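You operate a simulated robot arm through the tools that you are given. There is no shell and no other tool.

The job below is to be done with a simulated robot arm. You get a single attempt, and the scene is never put back.

Task
Slide the shower holder right down and test the shower.
Fine: knob to shower, tap on, tap off, then knob back to bath; floor dry.
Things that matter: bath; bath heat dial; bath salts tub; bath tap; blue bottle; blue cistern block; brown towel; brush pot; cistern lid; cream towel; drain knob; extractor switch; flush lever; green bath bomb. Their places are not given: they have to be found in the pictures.

Only the result counts: the job must be done as asked and must still hold three seconds after the hand-in. Knocking over, shifting, dropping, spilling or breaking anything else fails it.

Robot
A 7-joint arm with a two-finger gripper, fixed in place. Base frame: the origin is on the floor under the middle of its stand, x ahead of it, y to its left, z up. Readings come in mm, degrees, newtons and seconds.
It reaches about 838 mm from its shoulder. Its first joint turns from -66.0 to 66.0 degrees. Payload 2.45 kg.
Tool frame: the origin (TCP) lies between the finger pads and is the grasp point; the fingertips stand 26 mm ahead of it; z points along the fingers, y is the line along which they close. The gripper opens to 96 mm; its body begins 69 mm behind the TCP.
Orientation is that of the tool frame in the base frame, as [roll, pitch, yaw] about the fixed x, y, z axes, in that order (R = Rz(yaw) Ry(pitch) Rx(roll)). With the fingers straight down and closing along the base's y, the tool's x points along the base's -x, its y along +y and its z along -z.

Tools
- The arm moves only by the tool apply_moves. Its argument "increments" is a list of rows, each an object (a shift or turn left out is 0, a gripper value left out holds the last) with "dp": the shift along the tool's x, y, z in units of 400 mm (1.0 is 400 mm), a list of three; "rot": the turn, a rotation vector about the tool's x, y, z in units of 180 degrees (1.0 is 180 degrees), a list of three; "claw": the gripper command, from -1 (fully open) to 1 (shut), values between in proportion. In form: [{"dp": [dx, dy, dz], "rot": [rx, ry, rz], "claw": claw}, ...]. A call has 1 to 20 rows; each row is the pose to reach, as a shift and turn from the pose commanded when the call began, along the tool's axes at that moment. A call with a number of a shift or a turn outside -1 to 1 is refused whole. Rows are played at 5 a second. More than 50 mm and 8.6 degrees between two rows, or a gripper value outside its range, and nothing of the call is played. A pose out of reach is approached as far as the arm can. The call stops where the force on the tool passes 60 N (or 10 N more than at its start, if that is more) or the arm is blocked; 0.2 s more then pass. Each finger travels about 50 mm/s and halts on what it meets, pressing with about 29 N; the grip force reading is that of the motor and also rises with nothing between the fingers. The clock runs only during rows and for 0.2 s after the last one: add rows that repeat a pose to give the fingers time. It gives the time, the measured TCP pose, the force on the tool (base axes), the opening and the grip force at its end, in the units of the frame above (readings bear some noise), with the torque about the TCP (base axes, N m) and any sound that the robot's microphone picked up, and new pictures: "show" is both (left out), scene, wrist or none.
- Cameras (640 x 400 px; columns grow to the right, rows downward): "scene" is fixed at [101.8, -385.1, 1425.6]; the picture's right is [1.00, 0.03, 0.00], its down [0.02, -0.60, -0.80] and it looks along [-0.02, 0.80, -0.60] (base axes); focal length 258 px, centre (320, 200). "wrist" rides on the gripper at [82, 3, -98] in the tool frame; the picture's right is [-0.04, 1.00, 0.00], its down [-0.73, -0.03, -0.68] and it looks along [-0.68, -0.03, 0.73] (tool axes); focal length 256 px, centre (320, 200).
- pixel_to_xyz(camera, pixels): for up to 12 pixels [column, row] of the newest picture of that camera ("zoom" is the newest enlarged one), the place [x, y, z] in the base frame of the surface seen there, good to about 3 mm, but the place of the scene camera against the robot may be out by one fixed shift of up to 18 mm in any direction. No time passes.
- enlarge(camera, box): a new picture of the part [left, top, right, bottom] of that camera's present view, enlarged. No time passes.
- sign_off(): hands the job in; it is judged then, once.

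Leave the gripper open and the arm clear of the work at the hand-in unless told otherwise.

The tools are called after "Emit:" by a JSON object that holds its "name" and its "arguments". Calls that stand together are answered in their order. apply_moves: Moves the arm, as the interface text tells. Its arguments: {"type":"object","properties":{"increments":{"type":"array","items":{"type":"object","properties":{"dp":{"type":"array","items":{"type":"number"}},"rot":{"type":"array","items":{"type":"number"}},"claw":{"type":"number"}}}},"show":{"type":"string","enum":["both","scene","wrist","none"]}},"required":["increments"]} The other tools are called the same way: pixel_to_xyz (camera, pixels) gives the place of the surface under pixels of a picture; enlarge (camera, box) takes an enlarged picture of a part of a camera's view; sign_off () hands the job in.

At the start:

```text
time_s: 0.0
tcp_pos: [438.8, 75.2, 1130.0]
orientation: [179.9, 0.0, 179.9]
ft_force: [-0.1, 0.5, -0.3]
torque: [0.01, 0.01, 0.0]
opening: 96.0
grip_force: 0.2
```

scene: 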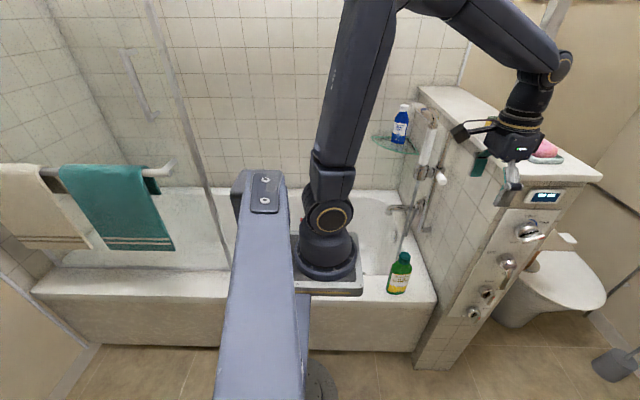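
wrist: 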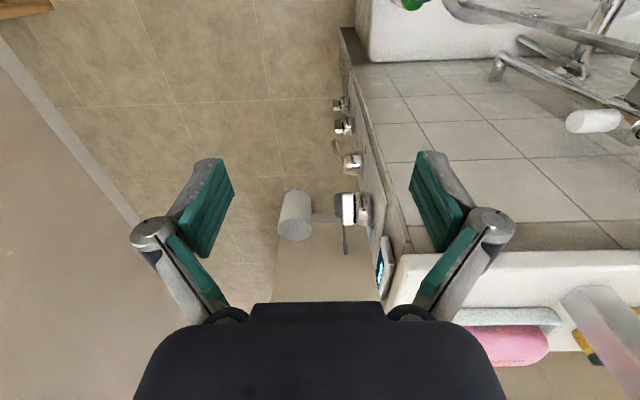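

I see a tiled half-wall with a control panel on its end (right, around px 500-540, 190-320), and a shower riser on its left face (around px 430,150). I'll enlarge these areas first.

Emit:
{"name": "enlarge", "arguments": {"camera": "scene", "box": [360, 80, 480, 320]}}

Emit:
{"name": "enlarge", "arguments": {"camera": "scene", "box": [430, 170, 610, 340]}}

Emit:
{"name": "enlarge", "arguments": {"camera": "wrist", "box": [400, 0, 640, 200]}}

Emit:
{"name": "enlarge", "arguments": {"camera": "wrist", "box": [260, 80, 420, 320]}}

```text
1.67 times, centred on (420, 200) of scene
```

zoom: 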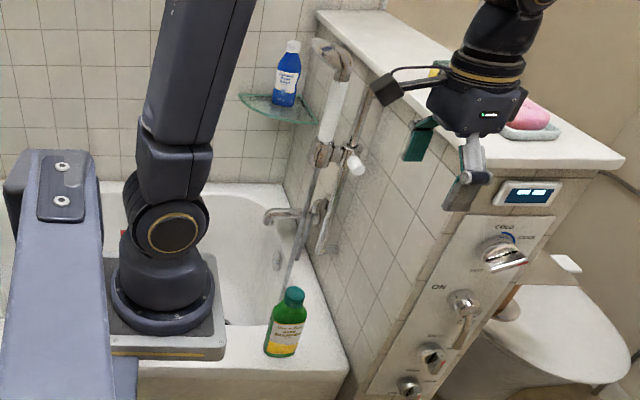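

```text
2.35 times, centred on (520, 255) of scene
```

zoom: 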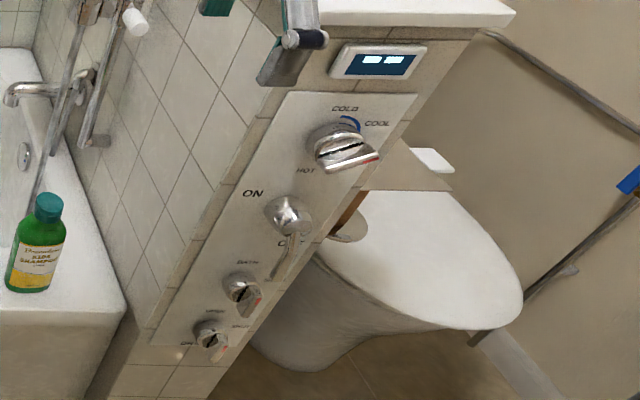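

```text
2.00 times, centred on (520, 100) of wrist
```

zoom: 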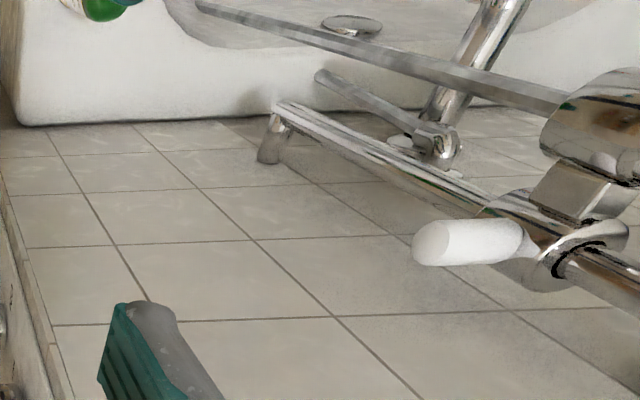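

```text
1.67 times, centred on (340, 200) of wrist
```

zoom: 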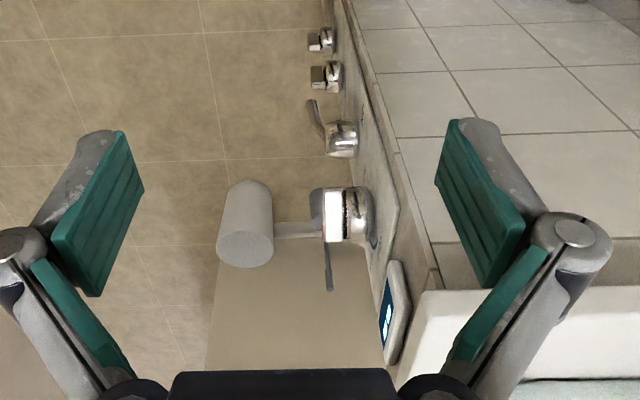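

The panel on the wall end shows, from the top: a display, a heat dial, an ON/OFF lever, a BATH/… knob, and a bottom knob. Next I'm reading 3D places of these, and of the riser, bar, slider and taps.

Emit:
{"name": "pixel_to_xyz", "arguments": {"camera": "scene", "pixels": [[527, 232], [506, 262], [486, 292], [473, 313], [545, 197], [428, 145], [421, 172], [440, 178], [402, 208], [425, 228], [430, 118], [400, 265]]}}

Emit:
{"name": "enlarge", "arguments": {"camera": "scene", "box": [395, 90, 465, 160]}}

Emit:
{"name": "enlarge", "arguments": {"camera": "scene", "box": [390, 155, 460, 245]}}

Emit:
{"name": "enlarge", "arguments": {"camera": "scene", "box": [450, 240, 540, 330]}}

```text
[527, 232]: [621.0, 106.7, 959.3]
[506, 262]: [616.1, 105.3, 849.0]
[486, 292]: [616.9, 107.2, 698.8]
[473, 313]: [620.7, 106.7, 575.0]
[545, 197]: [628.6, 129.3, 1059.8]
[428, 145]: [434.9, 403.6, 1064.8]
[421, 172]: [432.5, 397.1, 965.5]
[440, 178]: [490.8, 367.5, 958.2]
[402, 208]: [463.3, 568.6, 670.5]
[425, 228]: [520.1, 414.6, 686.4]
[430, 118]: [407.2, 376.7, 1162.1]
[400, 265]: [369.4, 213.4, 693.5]
```

```text
5.71 times, centred on (430, 125) of scene
```

zoom: 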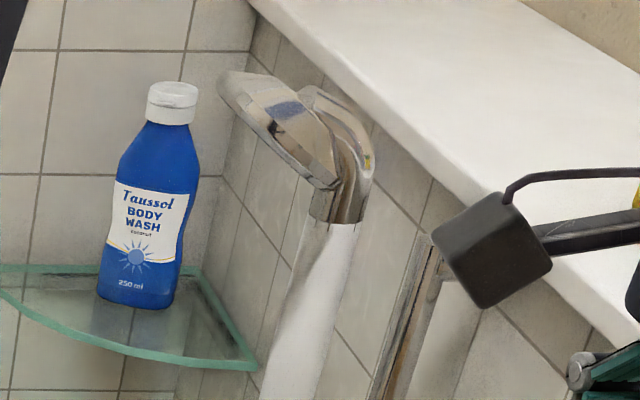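

```text
4.44 times, centred on (425, 200) of scene
```

zoom: 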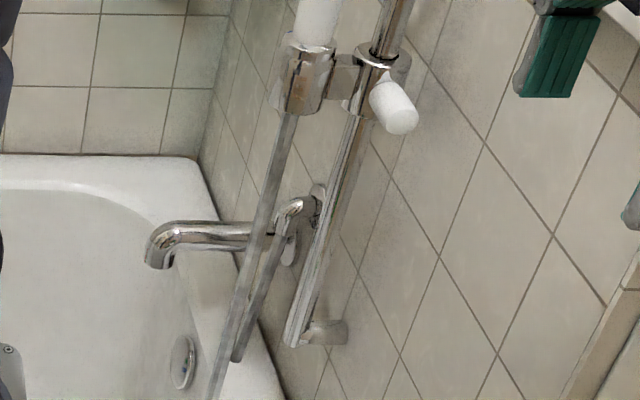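

```text
4.44 times, centred on (495, 285) of scene
```

zoom: 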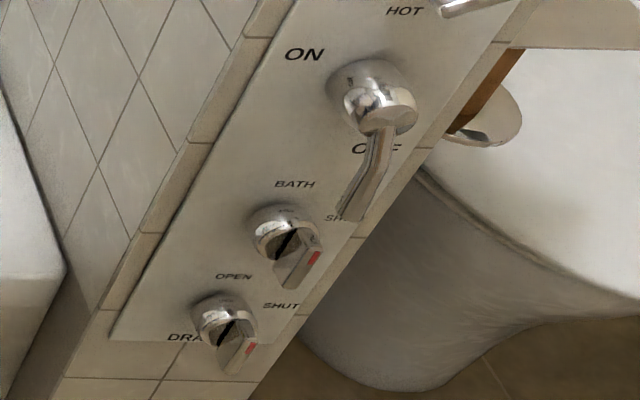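

The knobs' marks aren't clear from here. The slider sits at z≈965 and its white knob sticks out toward −y. I'm taking more surface points on the riser, wall, bath rim, floor and robot stand before I plan.

Emit:
{"name": "pixel_to_xyz", "arguments": {"camera": "scene", "pixels": [[440, 135], [437, 150], [434, 168], [428, 172], [442, 182], [436, 176], [420, 215], [415, 225], [424, 229], [450, 200], [470, 180], [410, 250]]}}

Emit:
{"name": "pixel_to_xyz", "arguments": {"camera": "scene", "pixels": [[265, 180], [260, 300], [330, 215], [330, 270], [350, 290], [330, 385], [400, 245], [400, 110], [540, 150], [595, 178], [430, 300], [350, 230]]}}

Emit:
{"name": "pixel_to_xyz", "arguments": {"camera": "wrist", "pixels": [[358, 208], [350, 160], [345, 127], [340, 104], [595, 120], [630, 115], [570, 62], [500, 70], [590, 45], [540, 200], [520, 320], [610, 320]]}}

```text
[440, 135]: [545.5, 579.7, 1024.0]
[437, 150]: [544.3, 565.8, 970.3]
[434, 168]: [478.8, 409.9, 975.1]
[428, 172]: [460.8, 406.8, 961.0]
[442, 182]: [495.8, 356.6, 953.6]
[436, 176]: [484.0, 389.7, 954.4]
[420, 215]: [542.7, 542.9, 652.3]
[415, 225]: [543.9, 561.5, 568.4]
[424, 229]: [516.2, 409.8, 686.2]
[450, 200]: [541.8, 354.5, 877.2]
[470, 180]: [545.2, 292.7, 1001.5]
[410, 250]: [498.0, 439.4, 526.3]
```

```text
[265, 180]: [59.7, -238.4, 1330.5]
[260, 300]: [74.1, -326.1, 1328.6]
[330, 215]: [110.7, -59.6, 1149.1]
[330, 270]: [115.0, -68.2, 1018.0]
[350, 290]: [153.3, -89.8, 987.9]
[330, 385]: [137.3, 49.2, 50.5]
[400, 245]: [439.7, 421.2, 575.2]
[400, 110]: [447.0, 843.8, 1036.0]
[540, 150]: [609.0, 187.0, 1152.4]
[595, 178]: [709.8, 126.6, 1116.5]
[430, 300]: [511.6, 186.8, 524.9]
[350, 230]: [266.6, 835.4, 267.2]
```

```text
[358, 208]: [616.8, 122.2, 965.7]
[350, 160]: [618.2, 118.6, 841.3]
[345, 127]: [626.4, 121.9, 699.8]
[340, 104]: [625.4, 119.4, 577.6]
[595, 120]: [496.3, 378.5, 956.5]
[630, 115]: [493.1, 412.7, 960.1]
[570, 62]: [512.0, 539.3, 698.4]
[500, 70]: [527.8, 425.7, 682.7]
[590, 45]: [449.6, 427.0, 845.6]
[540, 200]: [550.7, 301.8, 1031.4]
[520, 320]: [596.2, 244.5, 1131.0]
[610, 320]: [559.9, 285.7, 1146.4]
```

Controls by wrist camera: heat dial (617,122,966), lever (618,119,841), selector (626,122,700), drain knob (625,119,578). The slider's white knob is at about (496,365,956) and the wall face is at x≈548. I'll turn the tool to point along +y, with the camera on the −x side, for a close look at the riser. The space around is clear.

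Emit:
{"name": "apply_moves", "arguments": {"increments": [{"dp": [0.006, 0.0156, 0.031], "rot": [-0.0417, 0, 0], "claw": -1}, {"dp": [0.0125, 0.031, 0.0625], "rot": [-0.0833, 0, 0]}, {"dp": [0.02, 0.047, 0.094], "rot": [-0.125, 0, 0]}, {"dp": [0.025, 0.0625, 0.125], "rot": [-0.1667, 0, 0]}, {"dp": [0.03, 0.078, 0.156], "rot": [-0.2083, 0, 0]}, {"dp": [0.0375, 0.094, 0.1875], "rot": [-0.25, 0, 0]}, {"dp": [0.04, 0.109, 0.219], "rot": [-0.2917, 0, 0]}, {"dp": [0.05, 0.125, 0.25], "rot": [-0.3333, 0, 0]}, {"dp": [0.05, 0.14, 0.28], "rot": [-0.375, 0, 0]}, {"dp": [0.05, 0.156, 0.3125], "rot": [-0.4167, 0, 0]}, {"dp": [0.05, 0.17, 0.344], "rot": [-0.4583, 0, 0]}, {"dp": [0.05, 0.1875, 0.375], "rot": [-0.5, 0, 0]}, {"dp": [0.05, 0.1875, 0.375], "rot": [-0.5, 0, 0]}], "show": "both"}}

```text
time_s: 2.8
tcp_pos: [420.4, 149.4, 980.2]
orientation: [89.9, 0.0, 180.0]
ft_force: [1.2, 0.5, -0.7]
torque: [0.0, -0.02, 0.02]
opening: 96.1
grip_force: 0.1
```

scene: 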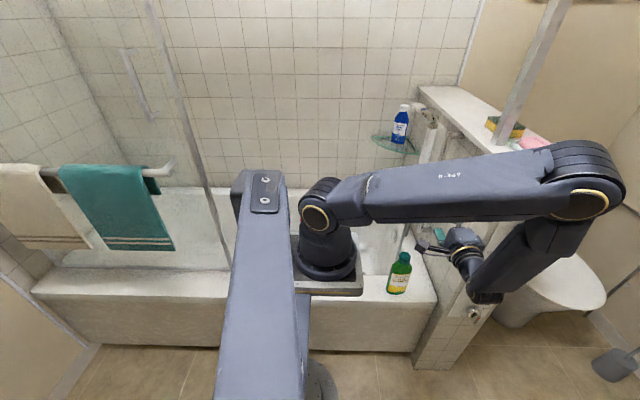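
wrist: 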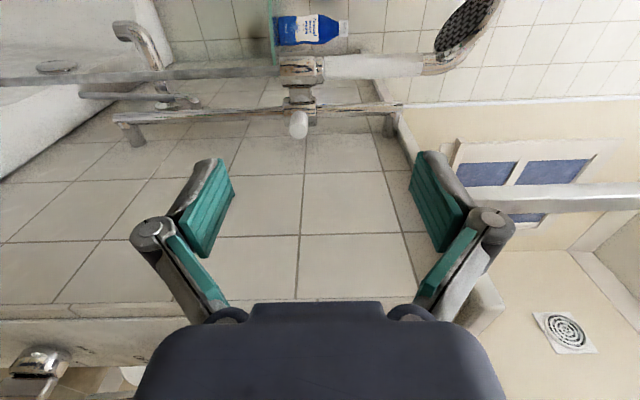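

The arm swung its elbow out to the right, but nothing was touched. The wrist view now shows the riser sideways, because the picture's right is up. I'll zoom on the slider and the shower head and take points.

Emit:
{"name": "enlarge", "arguments": {"camera": "wrist", "box": [240, 0, 400, 160]}}

Emit:
{"name": "pixel_to_xyz", "arguments": {"camera": "wrist", "pixels": [[298, 126], [299, 115], [300, 103], [300, 92], [300, 70], [350, 108], [250, 112], [380, 66], [460, 25], [135, 125], [390, 125], [330, 190]]}}

Emit:
{"name": "enlarge", "arguments": {"camera": "wrist", "box": [80, 0, 320, 160]}}

Emit:
{"name": "enlarge", "arguments": {"camera": "wrist", "box": [380, 0, 520, 120]}}

Emit:
{"name": "enlarge", "arguments": {"camera": "scene", "box": [400, 80, 640, 330]}}

```text
2.50 times, centred on (320, 80) of wrist
```

zoom: 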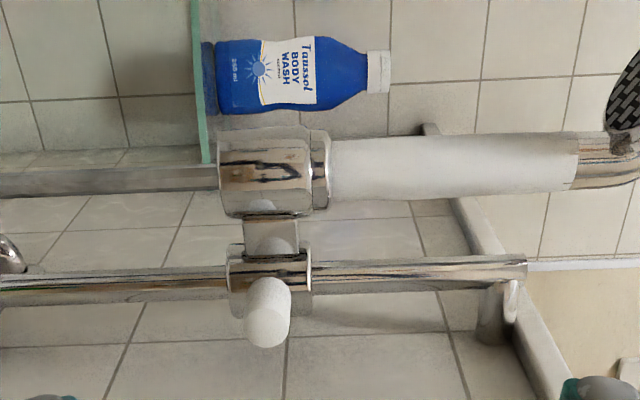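

```text
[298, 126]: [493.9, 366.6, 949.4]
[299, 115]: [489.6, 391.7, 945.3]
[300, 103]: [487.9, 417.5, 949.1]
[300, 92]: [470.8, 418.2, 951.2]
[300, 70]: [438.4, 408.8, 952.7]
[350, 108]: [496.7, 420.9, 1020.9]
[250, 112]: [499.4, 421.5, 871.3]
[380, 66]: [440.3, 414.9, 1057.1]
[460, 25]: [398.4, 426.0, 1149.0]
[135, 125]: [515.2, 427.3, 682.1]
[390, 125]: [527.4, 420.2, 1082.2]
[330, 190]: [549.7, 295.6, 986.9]
```

```text
2.50 times, centred on (200, 80) of wrist
```

zoom: 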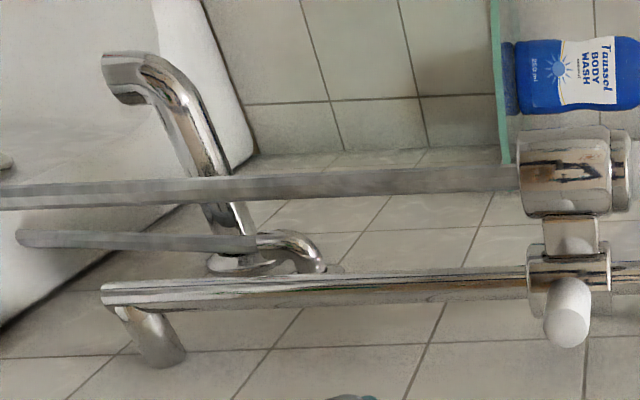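

```text
3.33 times, centred on (450, 60) of wrist
```

zoom: 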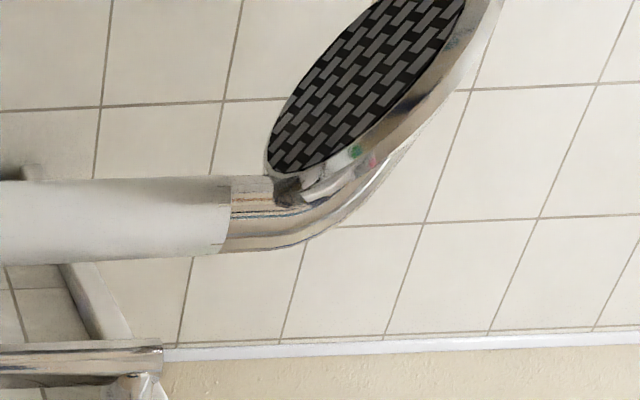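

```text
1.60 times, centred on (520, 205) of scene
```

zoom: 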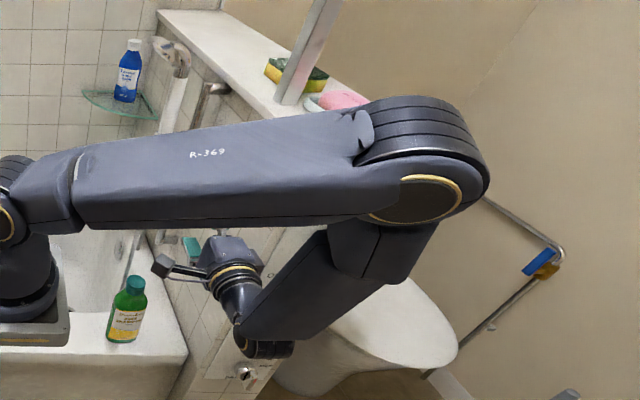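

The slider collar is at about z 925–973 on a bar at about (500,425). The white knob points to −y, with its tip near (494,362,949). The bar's bottom bracket is at z≈682, and the head faces into the bath. The green bottle on the bath rim may be near the arm's path when low, so I'm measuring the bottle and the arm's wrist links.

Emit:
{"name": "pixel_to_xyz", "arguments": {"camera": "scene", "pixels": [[405, 254], [400, 262], [390, 275], [409, 277], [398, 291], [462, 240], [470, 262], [485, 296], [515, 265], [560, 225], [585, 165], [430, 245]]}}

Emit:
{"name": "enlarge", "arguments": {"camera": "scene", "box": [380, 210, 540, 330]}}

```text
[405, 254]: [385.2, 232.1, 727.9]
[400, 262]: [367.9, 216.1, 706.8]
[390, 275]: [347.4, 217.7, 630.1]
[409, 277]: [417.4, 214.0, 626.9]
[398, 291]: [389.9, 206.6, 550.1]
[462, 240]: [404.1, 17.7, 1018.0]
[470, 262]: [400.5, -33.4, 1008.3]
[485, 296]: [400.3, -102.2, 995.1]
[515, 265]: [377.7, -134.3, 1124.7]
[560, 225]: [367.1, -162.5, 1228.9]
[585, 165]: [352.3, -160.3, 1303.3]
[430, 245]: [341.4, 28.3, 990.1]
```

```text
3.33 times, centred on (460, 270) of scene
```

zoom: 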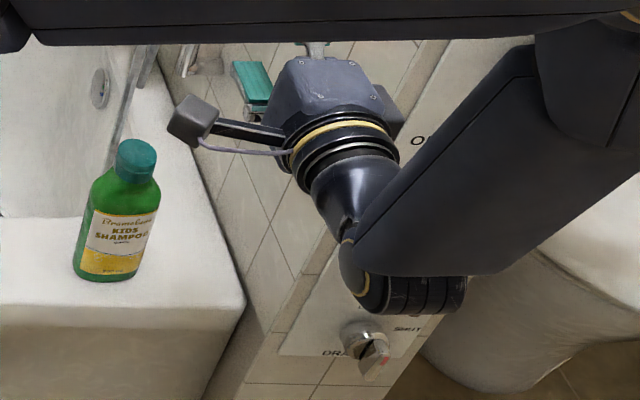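

Bottle on the rim: about x 350–425, y 228–280, top z≈724 after correcting the scene shift by about (+4,+14,−4). A level approach along +y would bring the gripper body against the bottle or the wall when low. I'll come in from the −x/−y side pitched down about 35°, camera on the −y side, with fingers above and below the knob. First comes half of the reorientation at a safe place.

Emit:
{"name": "apply_moves", "arguments": {"increments": [{"dp": [-0.00375, 0.005, 0.03025], "rot": [0.0203, 0.01226, -0.0389]}, {"dp": [-0.0075, 0.01, 0.0605], "rot": [0.0406, 0.0245, -0.0778]}, {"dp": [-0.01125, 0.015, 0.09075], "rot": [0.0609, 0.0368, -0.1168]}, {"dp": [-0.015, 0.02, 0.121], "rot": [0.0812, 0.049, -0.1557]}, {"dp": [-0.01875, 0.025, 0.15125], "rot": [0.1014, 0.0613, -0.1946]}, {"dp": [-0.0225, 0.03, 0.1815], "rot": [0.1217, 0.0735, -0.2335]}, {"dp": [-0.02625, 0.035, 0.21175], "rot": [0.142, 0.0858, -0.2724]}, {"dp": [-0.03, 0.04, 0.242], "rot": [0.1623, 0.098, -0.3114]}, {"dp": [-0.03375, 0.045, 0.27225], "rot": [0.1826, 0.1103, -0.3503]}, {"dp": [-0.0375, 0.05, 0.3025], "rot": [0.2029, 0.1226, -0.3892]}, {"dp": [-0.0375, 0.05, 0.3025], "rot": [0.2029, 0.1226, -0.3892]}], "show": "both"}}

```text
time_s: 5.2
tcp_pos: [434.3, 272.5, 999.2]
orientation: [162.7, 48.0, -117.3]
ft_force: [-0.1, 0.5, -0.2]
torque: [-0.03, 0.0, 0.02]
opening: 96.2
grip_force: 0.1
```

scene: 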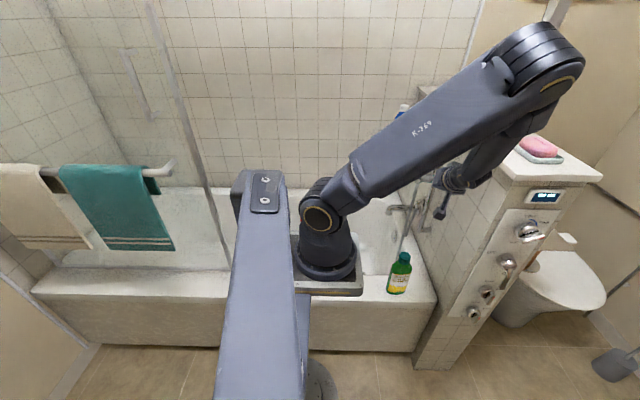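
wrist: 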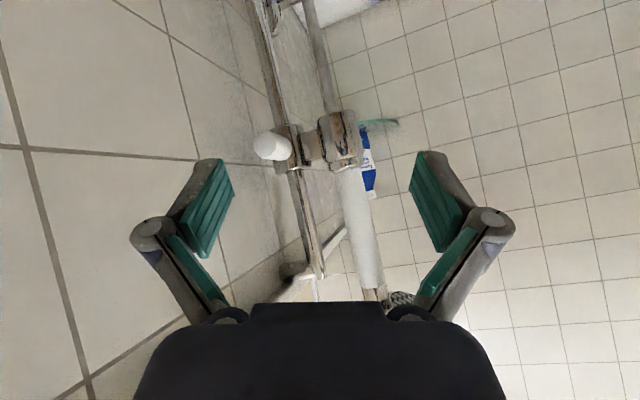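

The half turn went cleanly and the arm stays high. The white knob is at (268,145) px in the wrist view. Now I'll finish the turn in place.

Emit:
{"name": "apply_moves", "arguments": {"increments": [{"rot": [0.0203, 0.01226, -0.0389]}, {"rot": [0.0406, 0.0245, -0.0778]}, {"rot": [0.0609, 0.0368, -0.1168]}, {"rot": [0.0812, 0.049, -0.1557]}, {"rot": [0.1014, 0.0613, -0.1946]}, {"rot": [0.1217, 0.0735, -0.2335]}, {"rot": [0.142, 0.0858, -0.2724]}, {"rot": [0.1623, 0.098, -0.3114]}, {"rot": [0.1826, 0.1103, -0.3503]}, {"rot": [0.2029, 0.1226, -0.3892]}, {"rot": [0.2029, 0.1226, -0.3892]}], "show": "both"}}

```text
time_s: 7.6
tcp_pos: [434.3, 270.6, 999.4]
orientation: [-125.0, -0.1, -55.0]
ft_force: [0.1, 0.6, 0.1]
torque: [-0.01, 0.01, 0.01]
opening: 96.0
grip_force: 0.0
```

scene: 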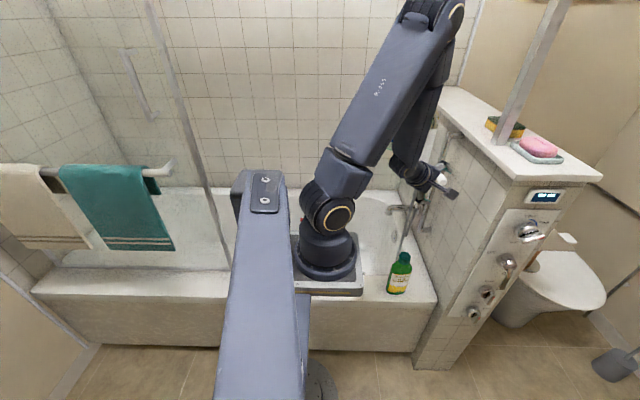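
wrist: 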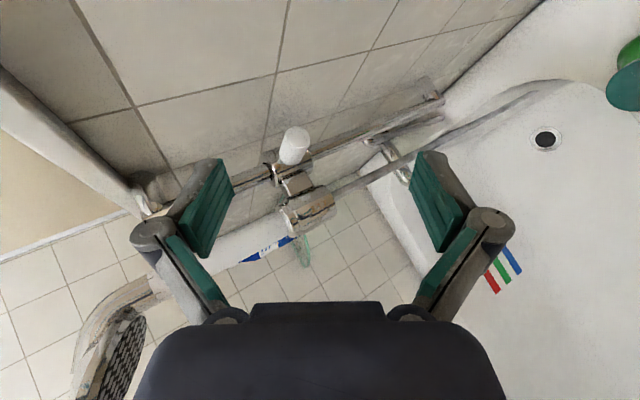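

The orientation is as planned, and the knob is ahead at (295,147) px in the wrist view. Next I'll get its exact position and that of the collar and handle.

Emit:
{"name": "pixel_to_xyz", "arguments": {"camera": "wrist", "pixels": [[296, 133], [291, 155], [294, 147], [303, 147], [285, 147], [300, 170], [278, 175], [300, 184], [310, 210], [220, 250], [350, 150], [625, 85]]}}

Emit:
{"name": "enlarge", "arguments": {"camera": "wrist", "box": [220, 100, 400, 240]}}

Emit:
{"name": "enlarge", "arguments": {"camera": "scene", "box": [370, 100, 490, 260]}}

```text
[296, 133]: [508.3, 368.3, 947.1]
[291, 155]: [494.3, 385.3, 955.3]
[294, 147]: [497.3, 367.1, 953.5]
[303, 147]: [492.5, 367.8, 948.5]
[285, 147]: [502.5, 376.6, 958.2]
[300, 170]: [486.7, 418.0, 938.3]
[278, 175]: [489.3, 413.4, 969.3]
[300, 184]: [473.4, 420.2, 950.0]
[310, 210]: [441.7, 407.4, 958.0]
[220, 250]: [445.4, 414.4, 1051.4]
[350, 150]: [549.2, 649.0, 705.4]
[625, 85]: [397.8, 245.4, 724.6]
```

```text
2.86 times, centred on (310, 170) of wrist
```

zoom: 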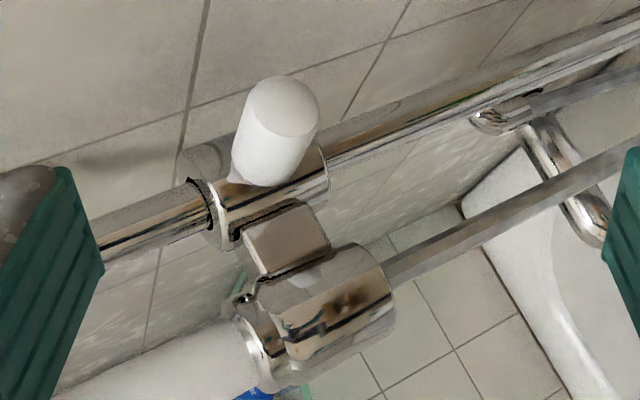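

```text
2.50 times, centred on (430, 180) of scene
```

zoom: 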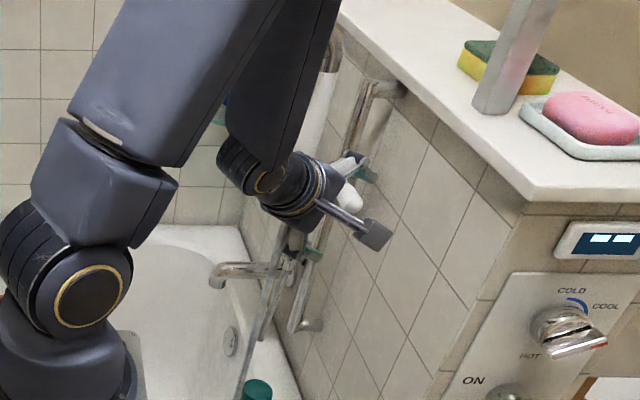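

The knob's axis is at x≈501, z≈949, running from y≈367 at the tip to about 405 at the collar. I'll set the fingers to about 53 mm opening, shift sideways in line with the knob, and then advance along the tool axis so the knob sits between the pads.

Emit:
{"name": "apply_moves", "arguments": {"increments": [{"dp": [-0.03, -0.015, 0.01], "claw": -0.1}, {"dp": [-0.06, -0.03, 0.02]}, {"dp": [-0.09, -0.045, 0.03]}, {"dp": [-0.119, -0.06, 0.05]}, {"dp": [-0.119, -0.06, 0.08]}, {"dp": [-0.119, -0.06, 0.12]}, {"dp": [-0.119, -0.06, 0.16]}, {"dp": [-0.119, -0.06, 0.18]}, {"dp": [-0.119, -0.06, 0.18]}], "show": "both"}}

```text
time_s: 9.6
tcp_pos: [465.9, 352.2, 976.6]
orientation: [-125.0, -0.1, -55.1]
ft_force: [0.3, 0.4, -0.4]
torque: [0.01, -0.03, -0.02]
opening: 52.8
grip_force: 0.0
```

scene: 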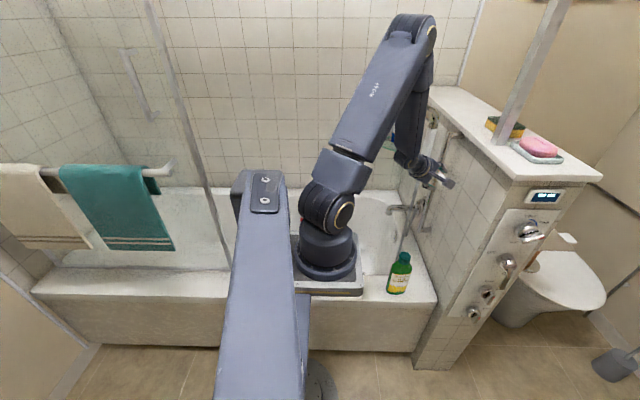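
wrist: 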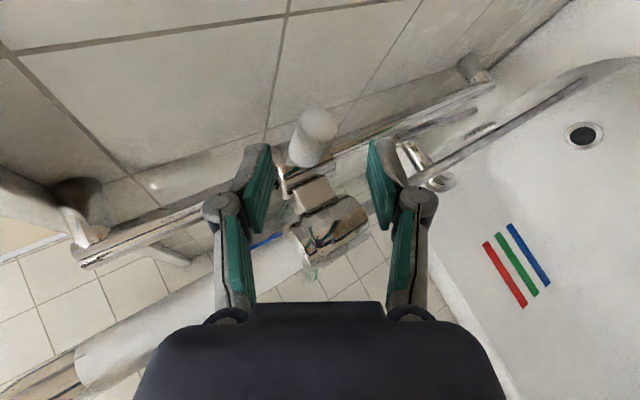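

The knob is now centred between the fingers, at (313,138) px. I'm checking its position and the clearance to the collar before the final advance.

Emit:
{"name": "enlarge", "arguments": {"camera": "wrist", "box": [200, 80, 440, 280]}}

Emit:
{"name": "pixel_to_xyz", "arguments": {"camera": "wrist", "pixels": [[318, 125], [307, 150], [296, 145], [325, 140], [310, 163], [318, 190], [325, 225], [265, 160], [380, 155]]}}

```text
2.00 times, centred on (320, 180) of wrist
```

zoom: 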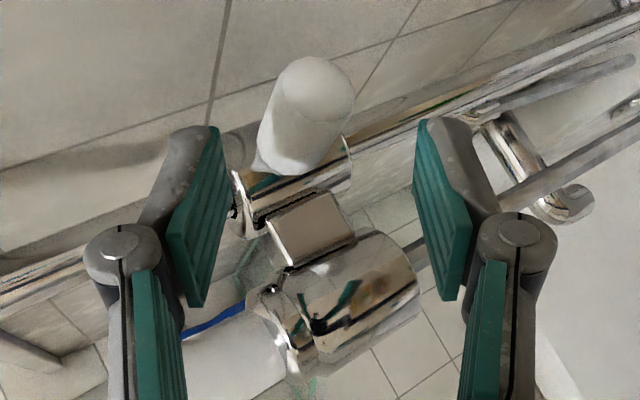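

```text
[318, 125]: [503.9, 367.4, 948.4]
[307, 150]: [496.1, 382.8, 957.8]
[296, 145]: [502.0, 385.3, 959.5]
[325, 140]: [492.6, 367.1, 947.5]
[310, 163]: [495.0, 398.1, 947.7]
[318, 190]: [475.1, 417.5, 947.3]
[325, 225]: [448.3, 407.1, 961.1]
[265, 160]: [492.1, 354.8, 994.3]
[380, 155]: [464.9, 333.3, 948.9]
```

The pads straddle the knob: upper finger near z 994, knob top at z≈960. I'm advancing 40 mm along the tool axis, then closing.

Emit:
{"name": "apply_moves", "arguments": {"increments": [{"dp": [0, 0, 0.025]}, {"dp": [0, 0, 0.05]}, {"dp": [0, 0, 0.075]}, {"dp": [0, 0, 0.098]}, {"dp": [0, 0, 0.098]}], "show": "both"}}

```text
time_s: 10.8
tcp_pos: [491.6, 369.5, 955.0]
orientation: [-125.0, 0.0, -55.0]
ft_force: [0.2, 0.7, -0.5]
torque: [0.02, 0.02, -0.04]
opening: 53.0
grip_force: 0.1
```

scene: 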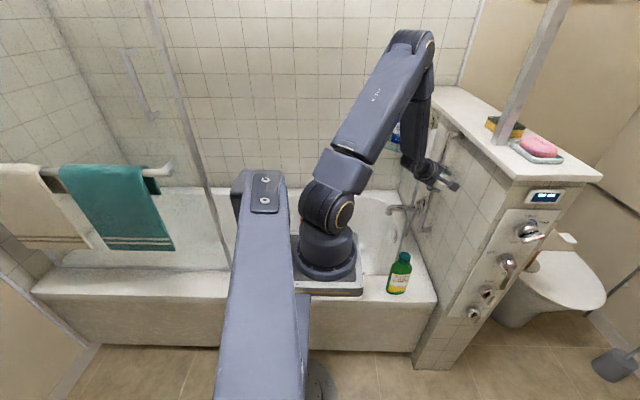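
wrist: 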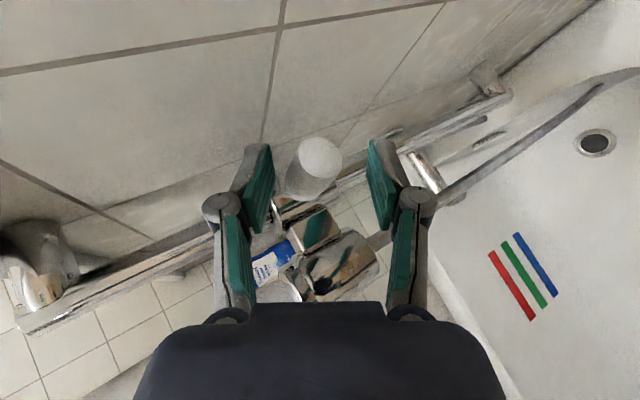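

The knob is between the pads and there's no contact force yet. I'll close the gripper on it.

Emit:
{"name": "apply_moves", "arguments": {"increments": [{"claw": 0.2}, {"claw": 0.4}, {"claw": 0.6}, {"claw": 0.8}, {"claw": 1}, {"claw": 1}], "show": "both"}}

```text
time_s: 12.2
tcp_pos: [492.6, 371.1, 956.8]
orientation: [-124.5, 0.1, -55.2]
ft_force: [11.7, 9.0, 10.9]
torque: [1.42, -0.27, -0.29]
opening: 32.8
grip_force: 45.2
```

scene: 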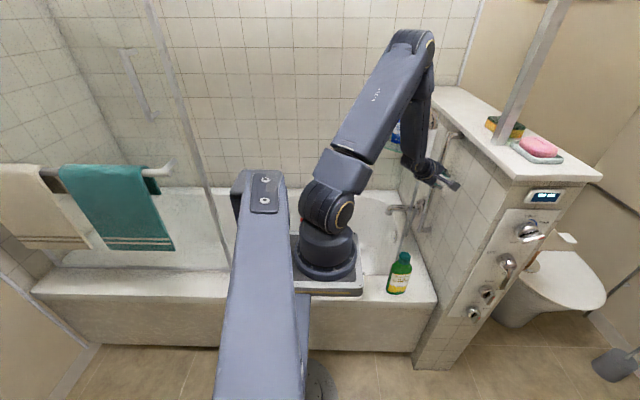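
wrist: 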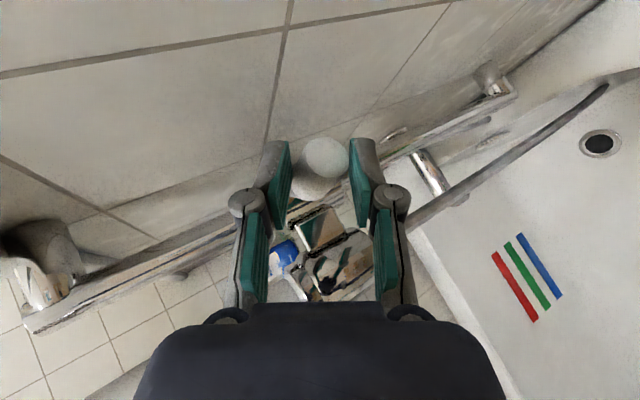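

The knob is gripped at 32.8 mm with a small side load. I'll try a first 30 mm slide straight down and watch the force.

Emit:
{"name": "apply_moves", "arguments": {"increments": [{"dp": [0, 0.01024, 0.00717]}, {"dp": [0, 0.02048, 0.01434]}, {"dp": [0, 0.0307, 0.0215]}, {"dp": [0, 0.041, 0.0287]}, {"dp": [0, 0.0512, 0.0358]}, {"dp": [0, 0.0614, 0.043]}, {"dp": [0, 0.0614, 0.043]}], "show": "both"}}

```text
time_s: 13.8
tcp_pos: [492.8, 370.4, 925.6]
orientation: [-124.7, 0.0, -55.0]
ft_force: [7.4, 12.7, 8.8]
torque: [1.21, -0.2, -0.56]
opening: 32.9
grip_force: 45.5
```

scene: 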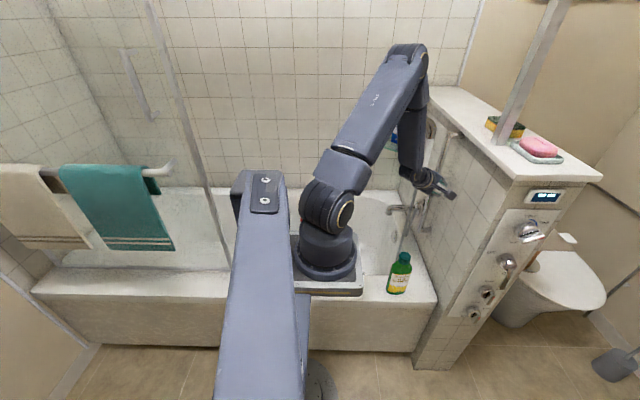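
wrist: 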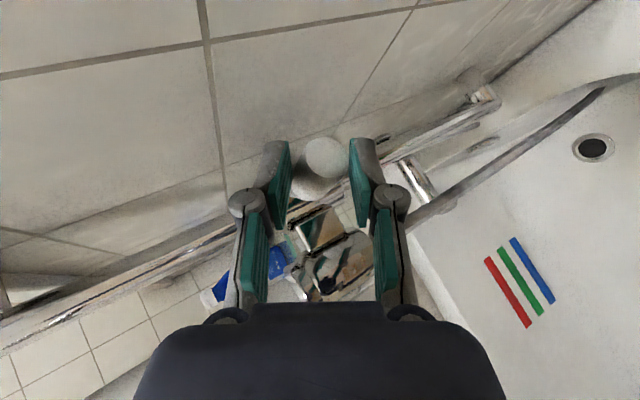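

The slider moved with the gripper with little friction. I'll go another 100 mm down.

Emit:
{"name": "apply_moves", "arguments": {"increments": [{"dp": [0, 0.0205, 0.01434]}, {"dp": [0, 0.041, 0.0287]}, {"dp": [0, 0.0614, 0.043]}, {"dp": [0, 0.0819, 0.0574]}, {"dp": [0, 0.1024, 0.0717]}, {"dp": [0, 0.1229, 0.086]}, {"dp": [0, 0.1434, 0.1004]}, {"dp": [0, 0.1638, 0.1147]}, {"dp": [0, 0.1843, 0.129]}, {"dp": [0, 0.2048, 0.1434]}, {"dp": [0, 0.2048, 0.1434]}], "show": "both"}}

```text
time_s: 16.2
tcp_pos: [492.9, 369.1, 825.5]
orientation: [-124.8, 0.0, -55.1]
ft_force: [14.5, 5.0, 7.6]
torque: [1.05, -0.37, -0.69]
opening: 32.3
grip_force: 44.7
```

scene: 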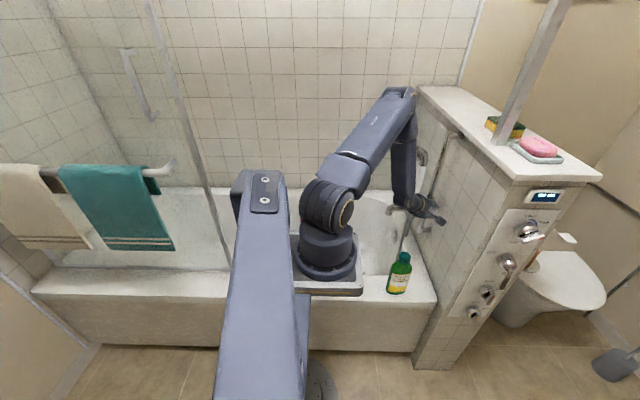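
wrist: 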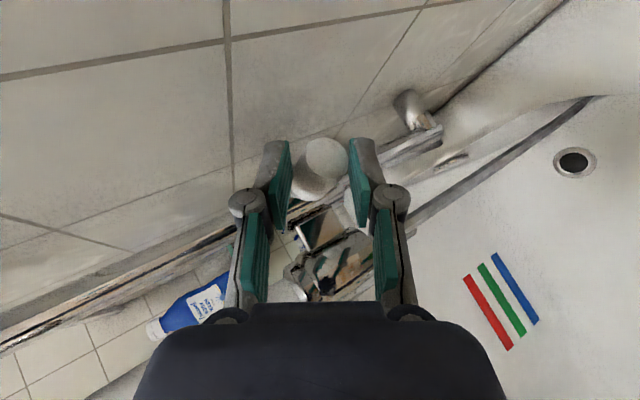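

Still sliding well; the bracket is about 100 mm further. I'll go 80 mm down.

Emit:
{"name": "apply_moves", "arguments": {"increments": [{"dp": [0, 0.0205, 0.01434]}, {"dp": [0, 0.041, 0.0287]}, {"dp": [0, 0.0614, 0.043]}, {"dp": [0, 0.0819, 0.0574]}, {"dp": [0, 0.1024, 0.0717]}, {"dp": [0, 0.1229, 0.086]}, {"dp": [0, 0.1434, 0.1004]}, {"dp": [0, 0.1638, 0.1147]}, {"dp": [0, 0.1638, 0.1147]}], "show": "both"}}

```text
time_s: 18.2
tcp_pos: [499.6, 370.6, 754.8]
orientation: [-123.6, 0.0, -55.3]
ft_force: [16.5, -7.6, 40.9]
torque: [1.32, -0.42, -0.72]
opening: 31.8
grip_force: 44.5
```

scene: 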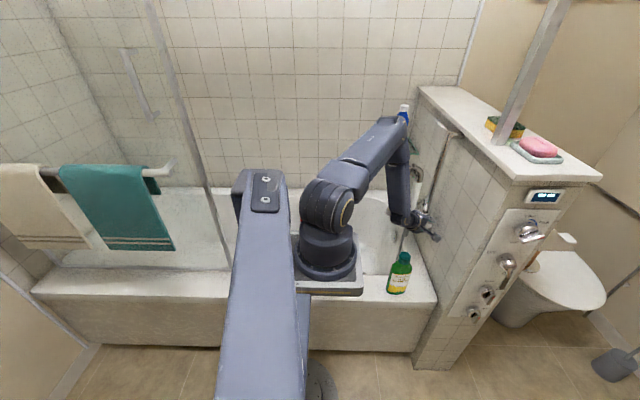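
wrist: 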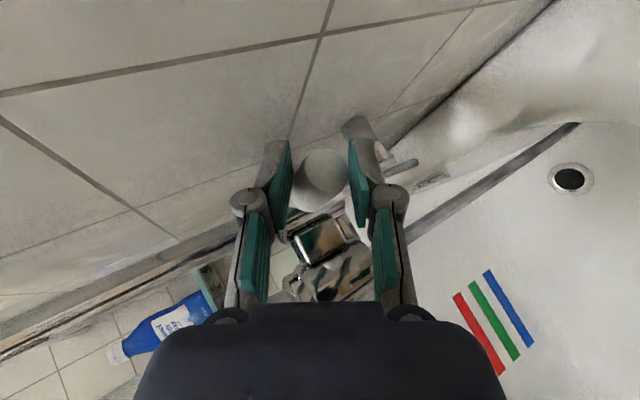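

The force rose to 41 N in z and the slide stalled at TCP z≈755, where 745 was commanded. It may be the bottom stop, so I'm checking the gap to the bracket.

Emit:
{"name": "enlarge", "arguments": {"camera": "wrist", "box": [240, 90, 440, 310]}}

Emit:
{"name": "pixel_to_xyz", "arguments": {"camera": "wrist", "pixels": [[322, 165], [318, 190], [360, 125], [385, 150], [400, 165], [320, 240], [335, 275], [300, 240], [374, 152], [410, 163]]}}

Emit:
{"name": "enlarge", "arguments": {"camera": "scene", "box": [380, 130, 480, 260]}}

```text
1.82 times, centred on (340, 200) of wrist
```

zoom: 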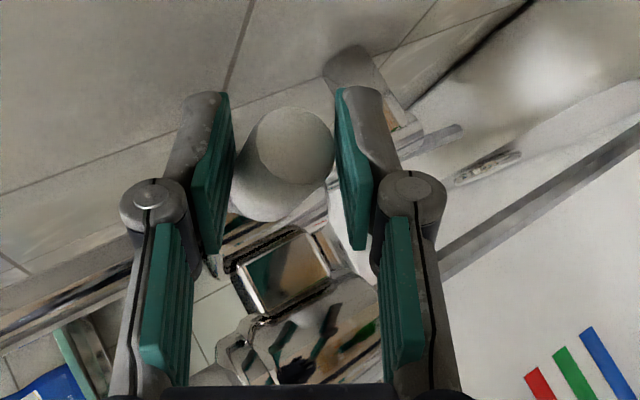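

```text
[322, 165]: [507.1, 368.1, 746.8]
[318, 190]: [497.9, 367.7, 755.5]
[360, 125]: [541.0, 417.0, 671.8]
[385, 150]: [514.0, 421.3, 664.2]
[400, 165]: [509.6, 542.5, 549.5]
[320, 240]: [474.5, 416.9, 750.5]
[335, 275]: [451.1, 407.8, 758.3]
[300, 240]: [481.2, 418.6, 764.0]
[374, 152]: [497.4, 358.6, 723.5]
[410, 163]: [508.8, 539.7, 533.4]
```

```text
3.08 times, centred on (430, 195) of scene
```

zoom: 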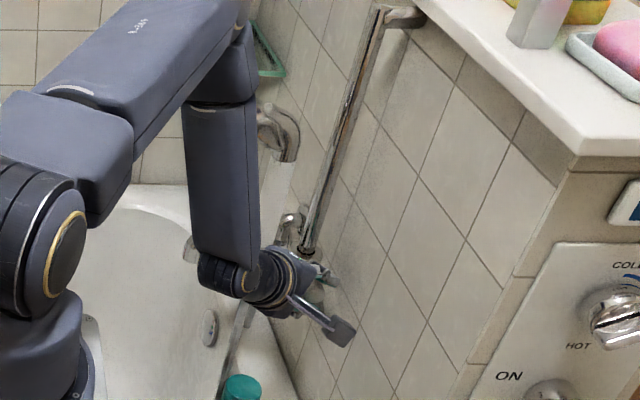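

The bottle and surroundings are undisturbed. The knob is now at z≈748, with some bar apparently left below. I'll press a few mm more to learn whether this is a hard stop; the call stops by itself at the force limit.

Emit:
{"name": "apply_moves", "arguments": {"increments": [{"dp": [0, 0.004, 0.003]}, {"dp": [0, 0.008, 0.006]}, {"dp": [0, 0.012, 0.009]}, {"dp": [0, 0.016, 0.012]}, {"dp": [0, 0.016, 0.012]}], "show": "both"}}

```text
time_s: 18.9
tcp_pos: [502.1, 371.3, 752.5]
orientation: [-123.1, 0.2, -55.7]
ft_force: [-9.6, -9.5, 11.1]
torque: [0.89, 0.02, -0.56]
opening: 31.1
grip_force: 45.0
stopped in row 3: the force on the tool passed its limit at 61 N (the readings are from after the stop); the commanded pose is now the measured one
```

scene: 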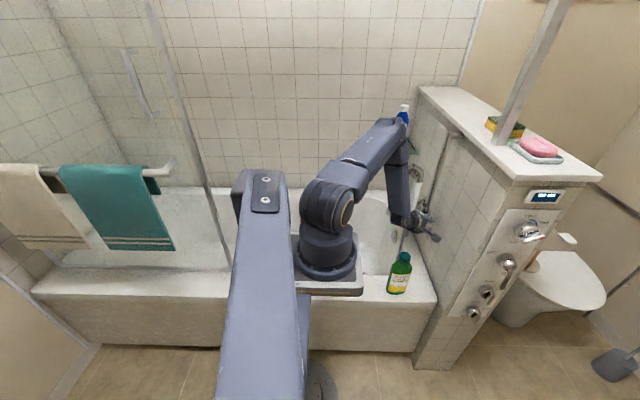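
wrist: 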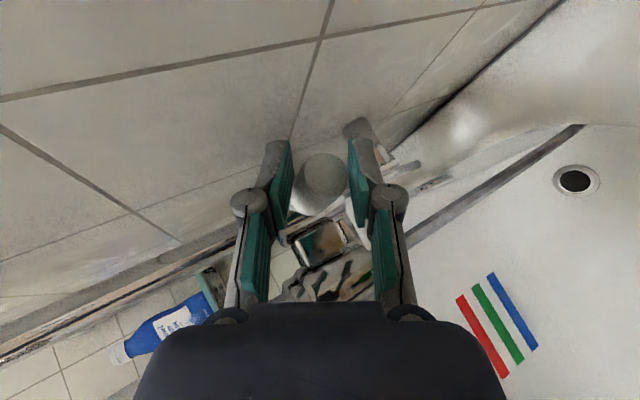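

It's a hard stop: 61 N with no further slide, and the knob only started to slip in the pads. I'll open to about 55 mm, back straight out along the tool axis, and inspect.

Emit:
{"name": "apply_moves", "arguments": {"increments": [{"claw": 0.2}, {"claw": 0}, {"claw": -0.1}, {"claw": -0.15}, {"dp": [0, 0, -0.03]}, {"dp": [0, 0, -0.06]}, {"dp": [0, 0, -0.09]}, {"dp": [0, 0, -0.13]}, {"dp": [0, 0, -0.17]}, {"dp": [0, 0, -0.2]}, {"dp": [0, 0, -0.2]}], "show": "both"}}

```text
time_s: 21.2
tcp_pos: [446.9, 333.2, 796.1]
orientation: [-123.1, 0.1, -55.5]
ft_force: [-0.3, -0.4, -0.5]
torque: [0.02, -0.02, 0.02]
opening: 55.2
grip_force: 0.2
```

scene: 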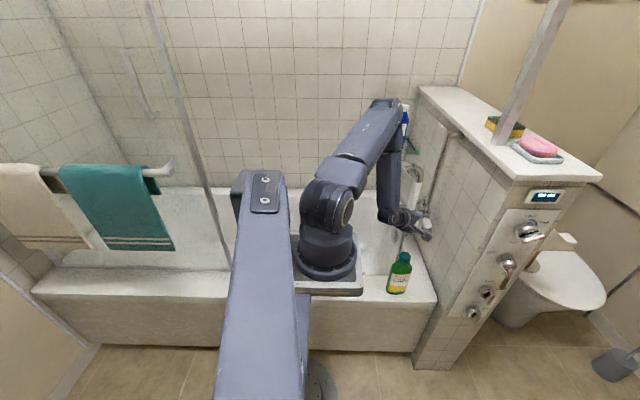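
wrist: 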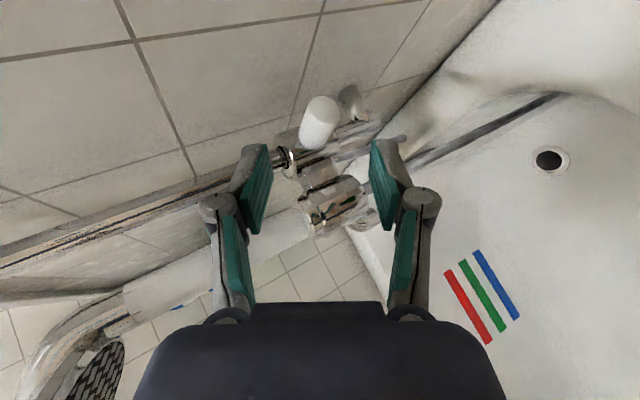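

Emit:
{"name": "enlarge", "arguments": {"camera": "wrist", "box": [240, 60, 440, 240]}}

Emit:
{"name": "pixel_to_xyz", "arguments": {"camera": "wrist", "pixels": [[322, 105], [317, 122], [310, 135], [302, 140], [338, 132], [352, 100], [365, 128], [375, 120], [345, 200], [335, 195], [320, 175], [398, 140]]}}

```text
2.22 times, centred on (340, 150) of wrist
```

zoom: 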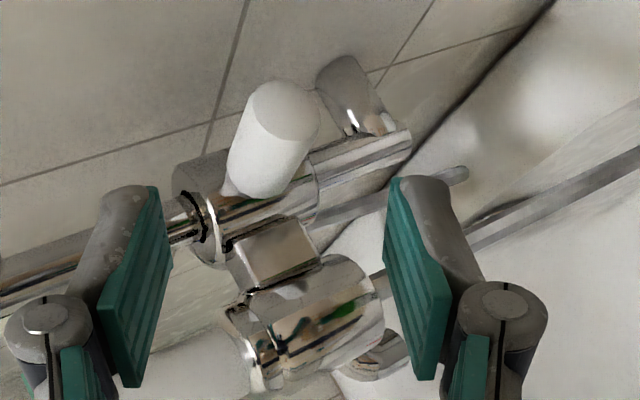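

```text
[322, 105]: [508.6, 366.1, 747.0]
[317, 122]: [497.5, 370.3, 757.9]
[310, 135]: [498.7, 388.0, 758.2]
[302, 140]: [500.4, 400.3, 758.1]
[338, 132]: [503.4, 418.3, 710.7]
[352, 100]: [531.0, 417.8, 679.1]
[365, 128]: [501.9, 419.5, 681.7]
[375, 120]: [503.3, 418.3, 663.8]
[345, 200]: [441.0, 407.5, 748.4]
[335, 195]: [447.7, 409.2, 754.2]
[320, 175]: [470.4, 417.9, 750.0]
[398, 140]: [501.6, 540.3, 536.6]
```

The slider sits hard at its lower stop: knob at z≈747, unchanged between the 41 N and 61 N pushes. It held after release, and the bottle is upright. Now I'll retreat up and back to where the turn was made.

Emit:
{"name": "apply_moves", "arguments": {"increments": [{"dp": [0.0135, -0.0446, -0.0475]}, {"dp": [0.027, -0.0892, -0.095]}, {"dp": [0.0405, -0.1338, -0.1425]}, {"dp": [0.054, -0.1784, -0.19]}, {"dp": [0.0675, -0.223, -0.2375]}, {"dp": [0.081, -0.2676, -0.285]}, {"dp": [0.095, -0.3122, -0.3325]}, {"dp": [0.1085, -0.3568, -0.38]}, {"dp": [0.1085, -0.3568, -0.38], "claw": -1}], "show": "both"}}

```text
time_s: 23.2
tcp_pos: [428.1, 271.2, 997.7]
orientation: [-123.2, 0.0, -55.5]
ft_force: [-0.3, 0.3, -0.2]
torque: [-0.04, -0.02, 0.02]
opening: 90.0
grip_force: 0.1
```

scene: 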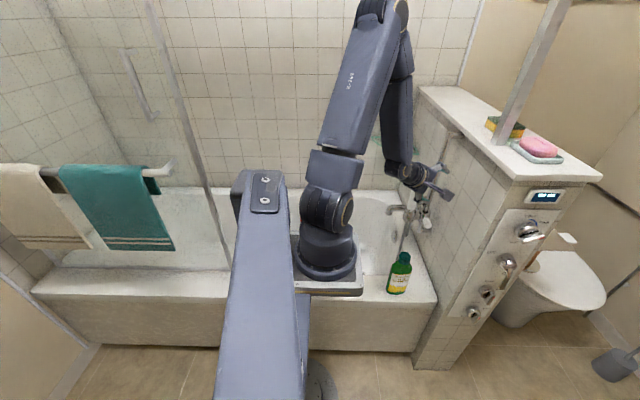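
wrist: 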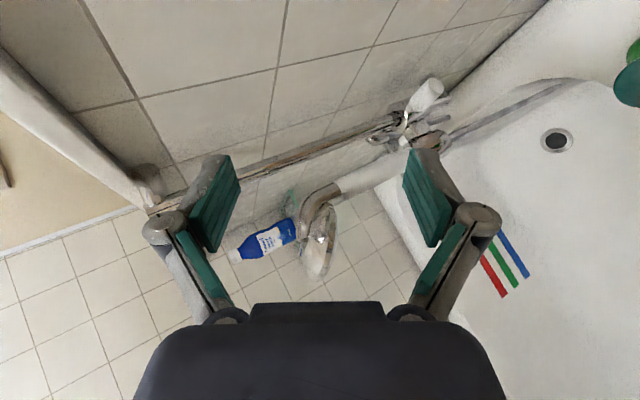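

Clear of the riser. I'll now turn back, reversing the earlier turn, first half in place.

Emit:
{"name": "apply_moves", "arguments": {"increments": [{"rot": [-0.0203, -0.01226, 0.0389]}, {"rot": [-0.0406, -0.0245, 0.0778]}, {"rot": [-0.0609, -0.0368, 0.1168]}, {"rot": [-0.0812, -0.049, 0.1557]}, {"rot": [-0.1014, -0.0613, 0.1946]}, {"rot": [-0.1217, -0.0735, 0.2335]}, {"rot": [-0.142, -0.0858, 0.2724]}, {"rot": [-0.1623, -0.098, 0.3114]}, {"rot": [-0.1826, -0.1103, 0.3503]}, {"rot": [-0.2029, -0.1226, 0.3892]}, {"rot": [-0.2029, -0.1226, 0.3892]}], "show": "both"}}

```text
time_s: 25.6
tcp_pos: [428.8, 269.7, 999.7]
orientation: [163.6, 49.6, -117.0]
ft_force: [0.6, -0.4, -0.5]
torque: [0.0, -0.02, 0.01]
opening: 95.9
grip_force: 0.2
```

scene: 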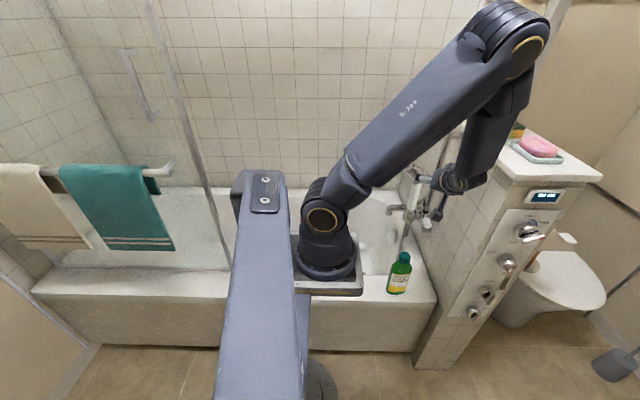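
wrist: 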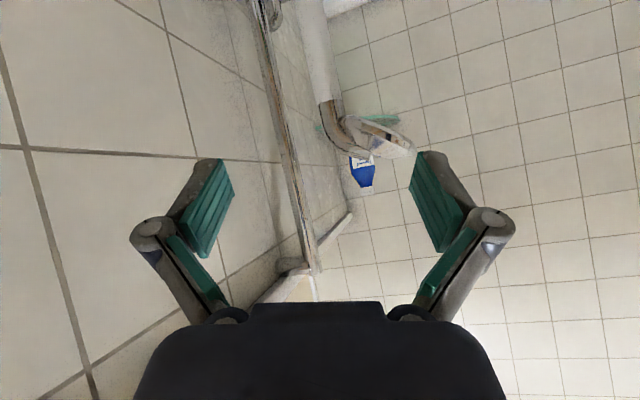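

Halfway back. Before moving to the panel, I'm checking what stands near it: the toilet at (550,285), the object at (612,365), and things around the wall end.

Emit:
{"name": "pixel_to_xyz", "arguments": {"camera": "scene", "pixels": [[550, 285], [600, 290], [520, 310], [612, 365], [635, 355], [565, 240], [515, 270], [470, 340], [540, 320], [500, 380], [630, 280], [600, 100]]}}

Emit:
{"name": "enlarge", "arguments": {"camera": "scene", "box": [480, 200, 640, 400]}}

Emit:
{"name": "enlarge", "arguments": {"camera": "scene", "box": [440, 180, 570, 330]}}

```text
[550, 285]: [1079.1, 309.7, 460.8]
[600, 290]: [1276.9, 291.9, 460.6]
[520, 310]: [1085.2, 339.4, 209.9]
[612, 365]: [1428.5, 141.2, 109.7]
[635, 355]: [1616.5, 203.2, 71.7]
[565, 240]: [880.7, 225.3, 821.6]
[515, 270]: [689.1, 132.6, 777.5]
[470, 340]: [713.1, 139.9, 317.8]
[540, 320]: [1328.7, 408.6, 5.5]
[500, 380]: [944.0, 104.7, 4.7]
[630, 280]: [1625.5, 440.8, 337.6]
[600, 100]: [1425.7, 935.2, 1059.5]
```

```text
2.00 times, centred on (560, 300) of scene
```

zoom: 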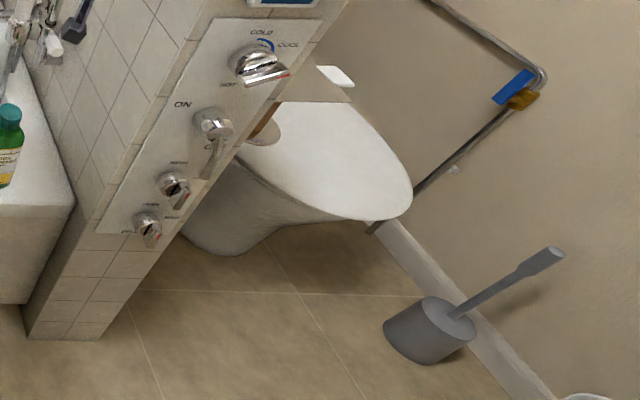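

```text
2.67 times, centred on (505, 255) of scene
```

zoom: 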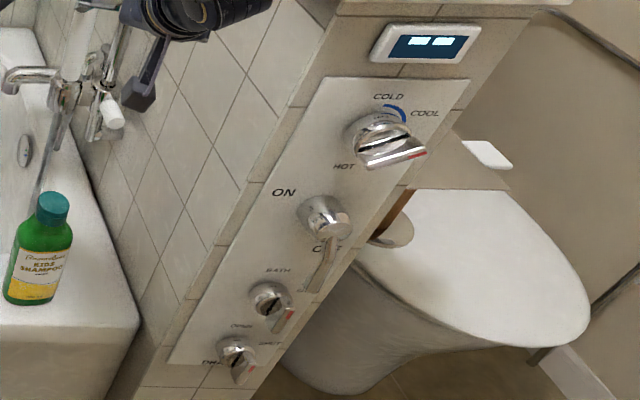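

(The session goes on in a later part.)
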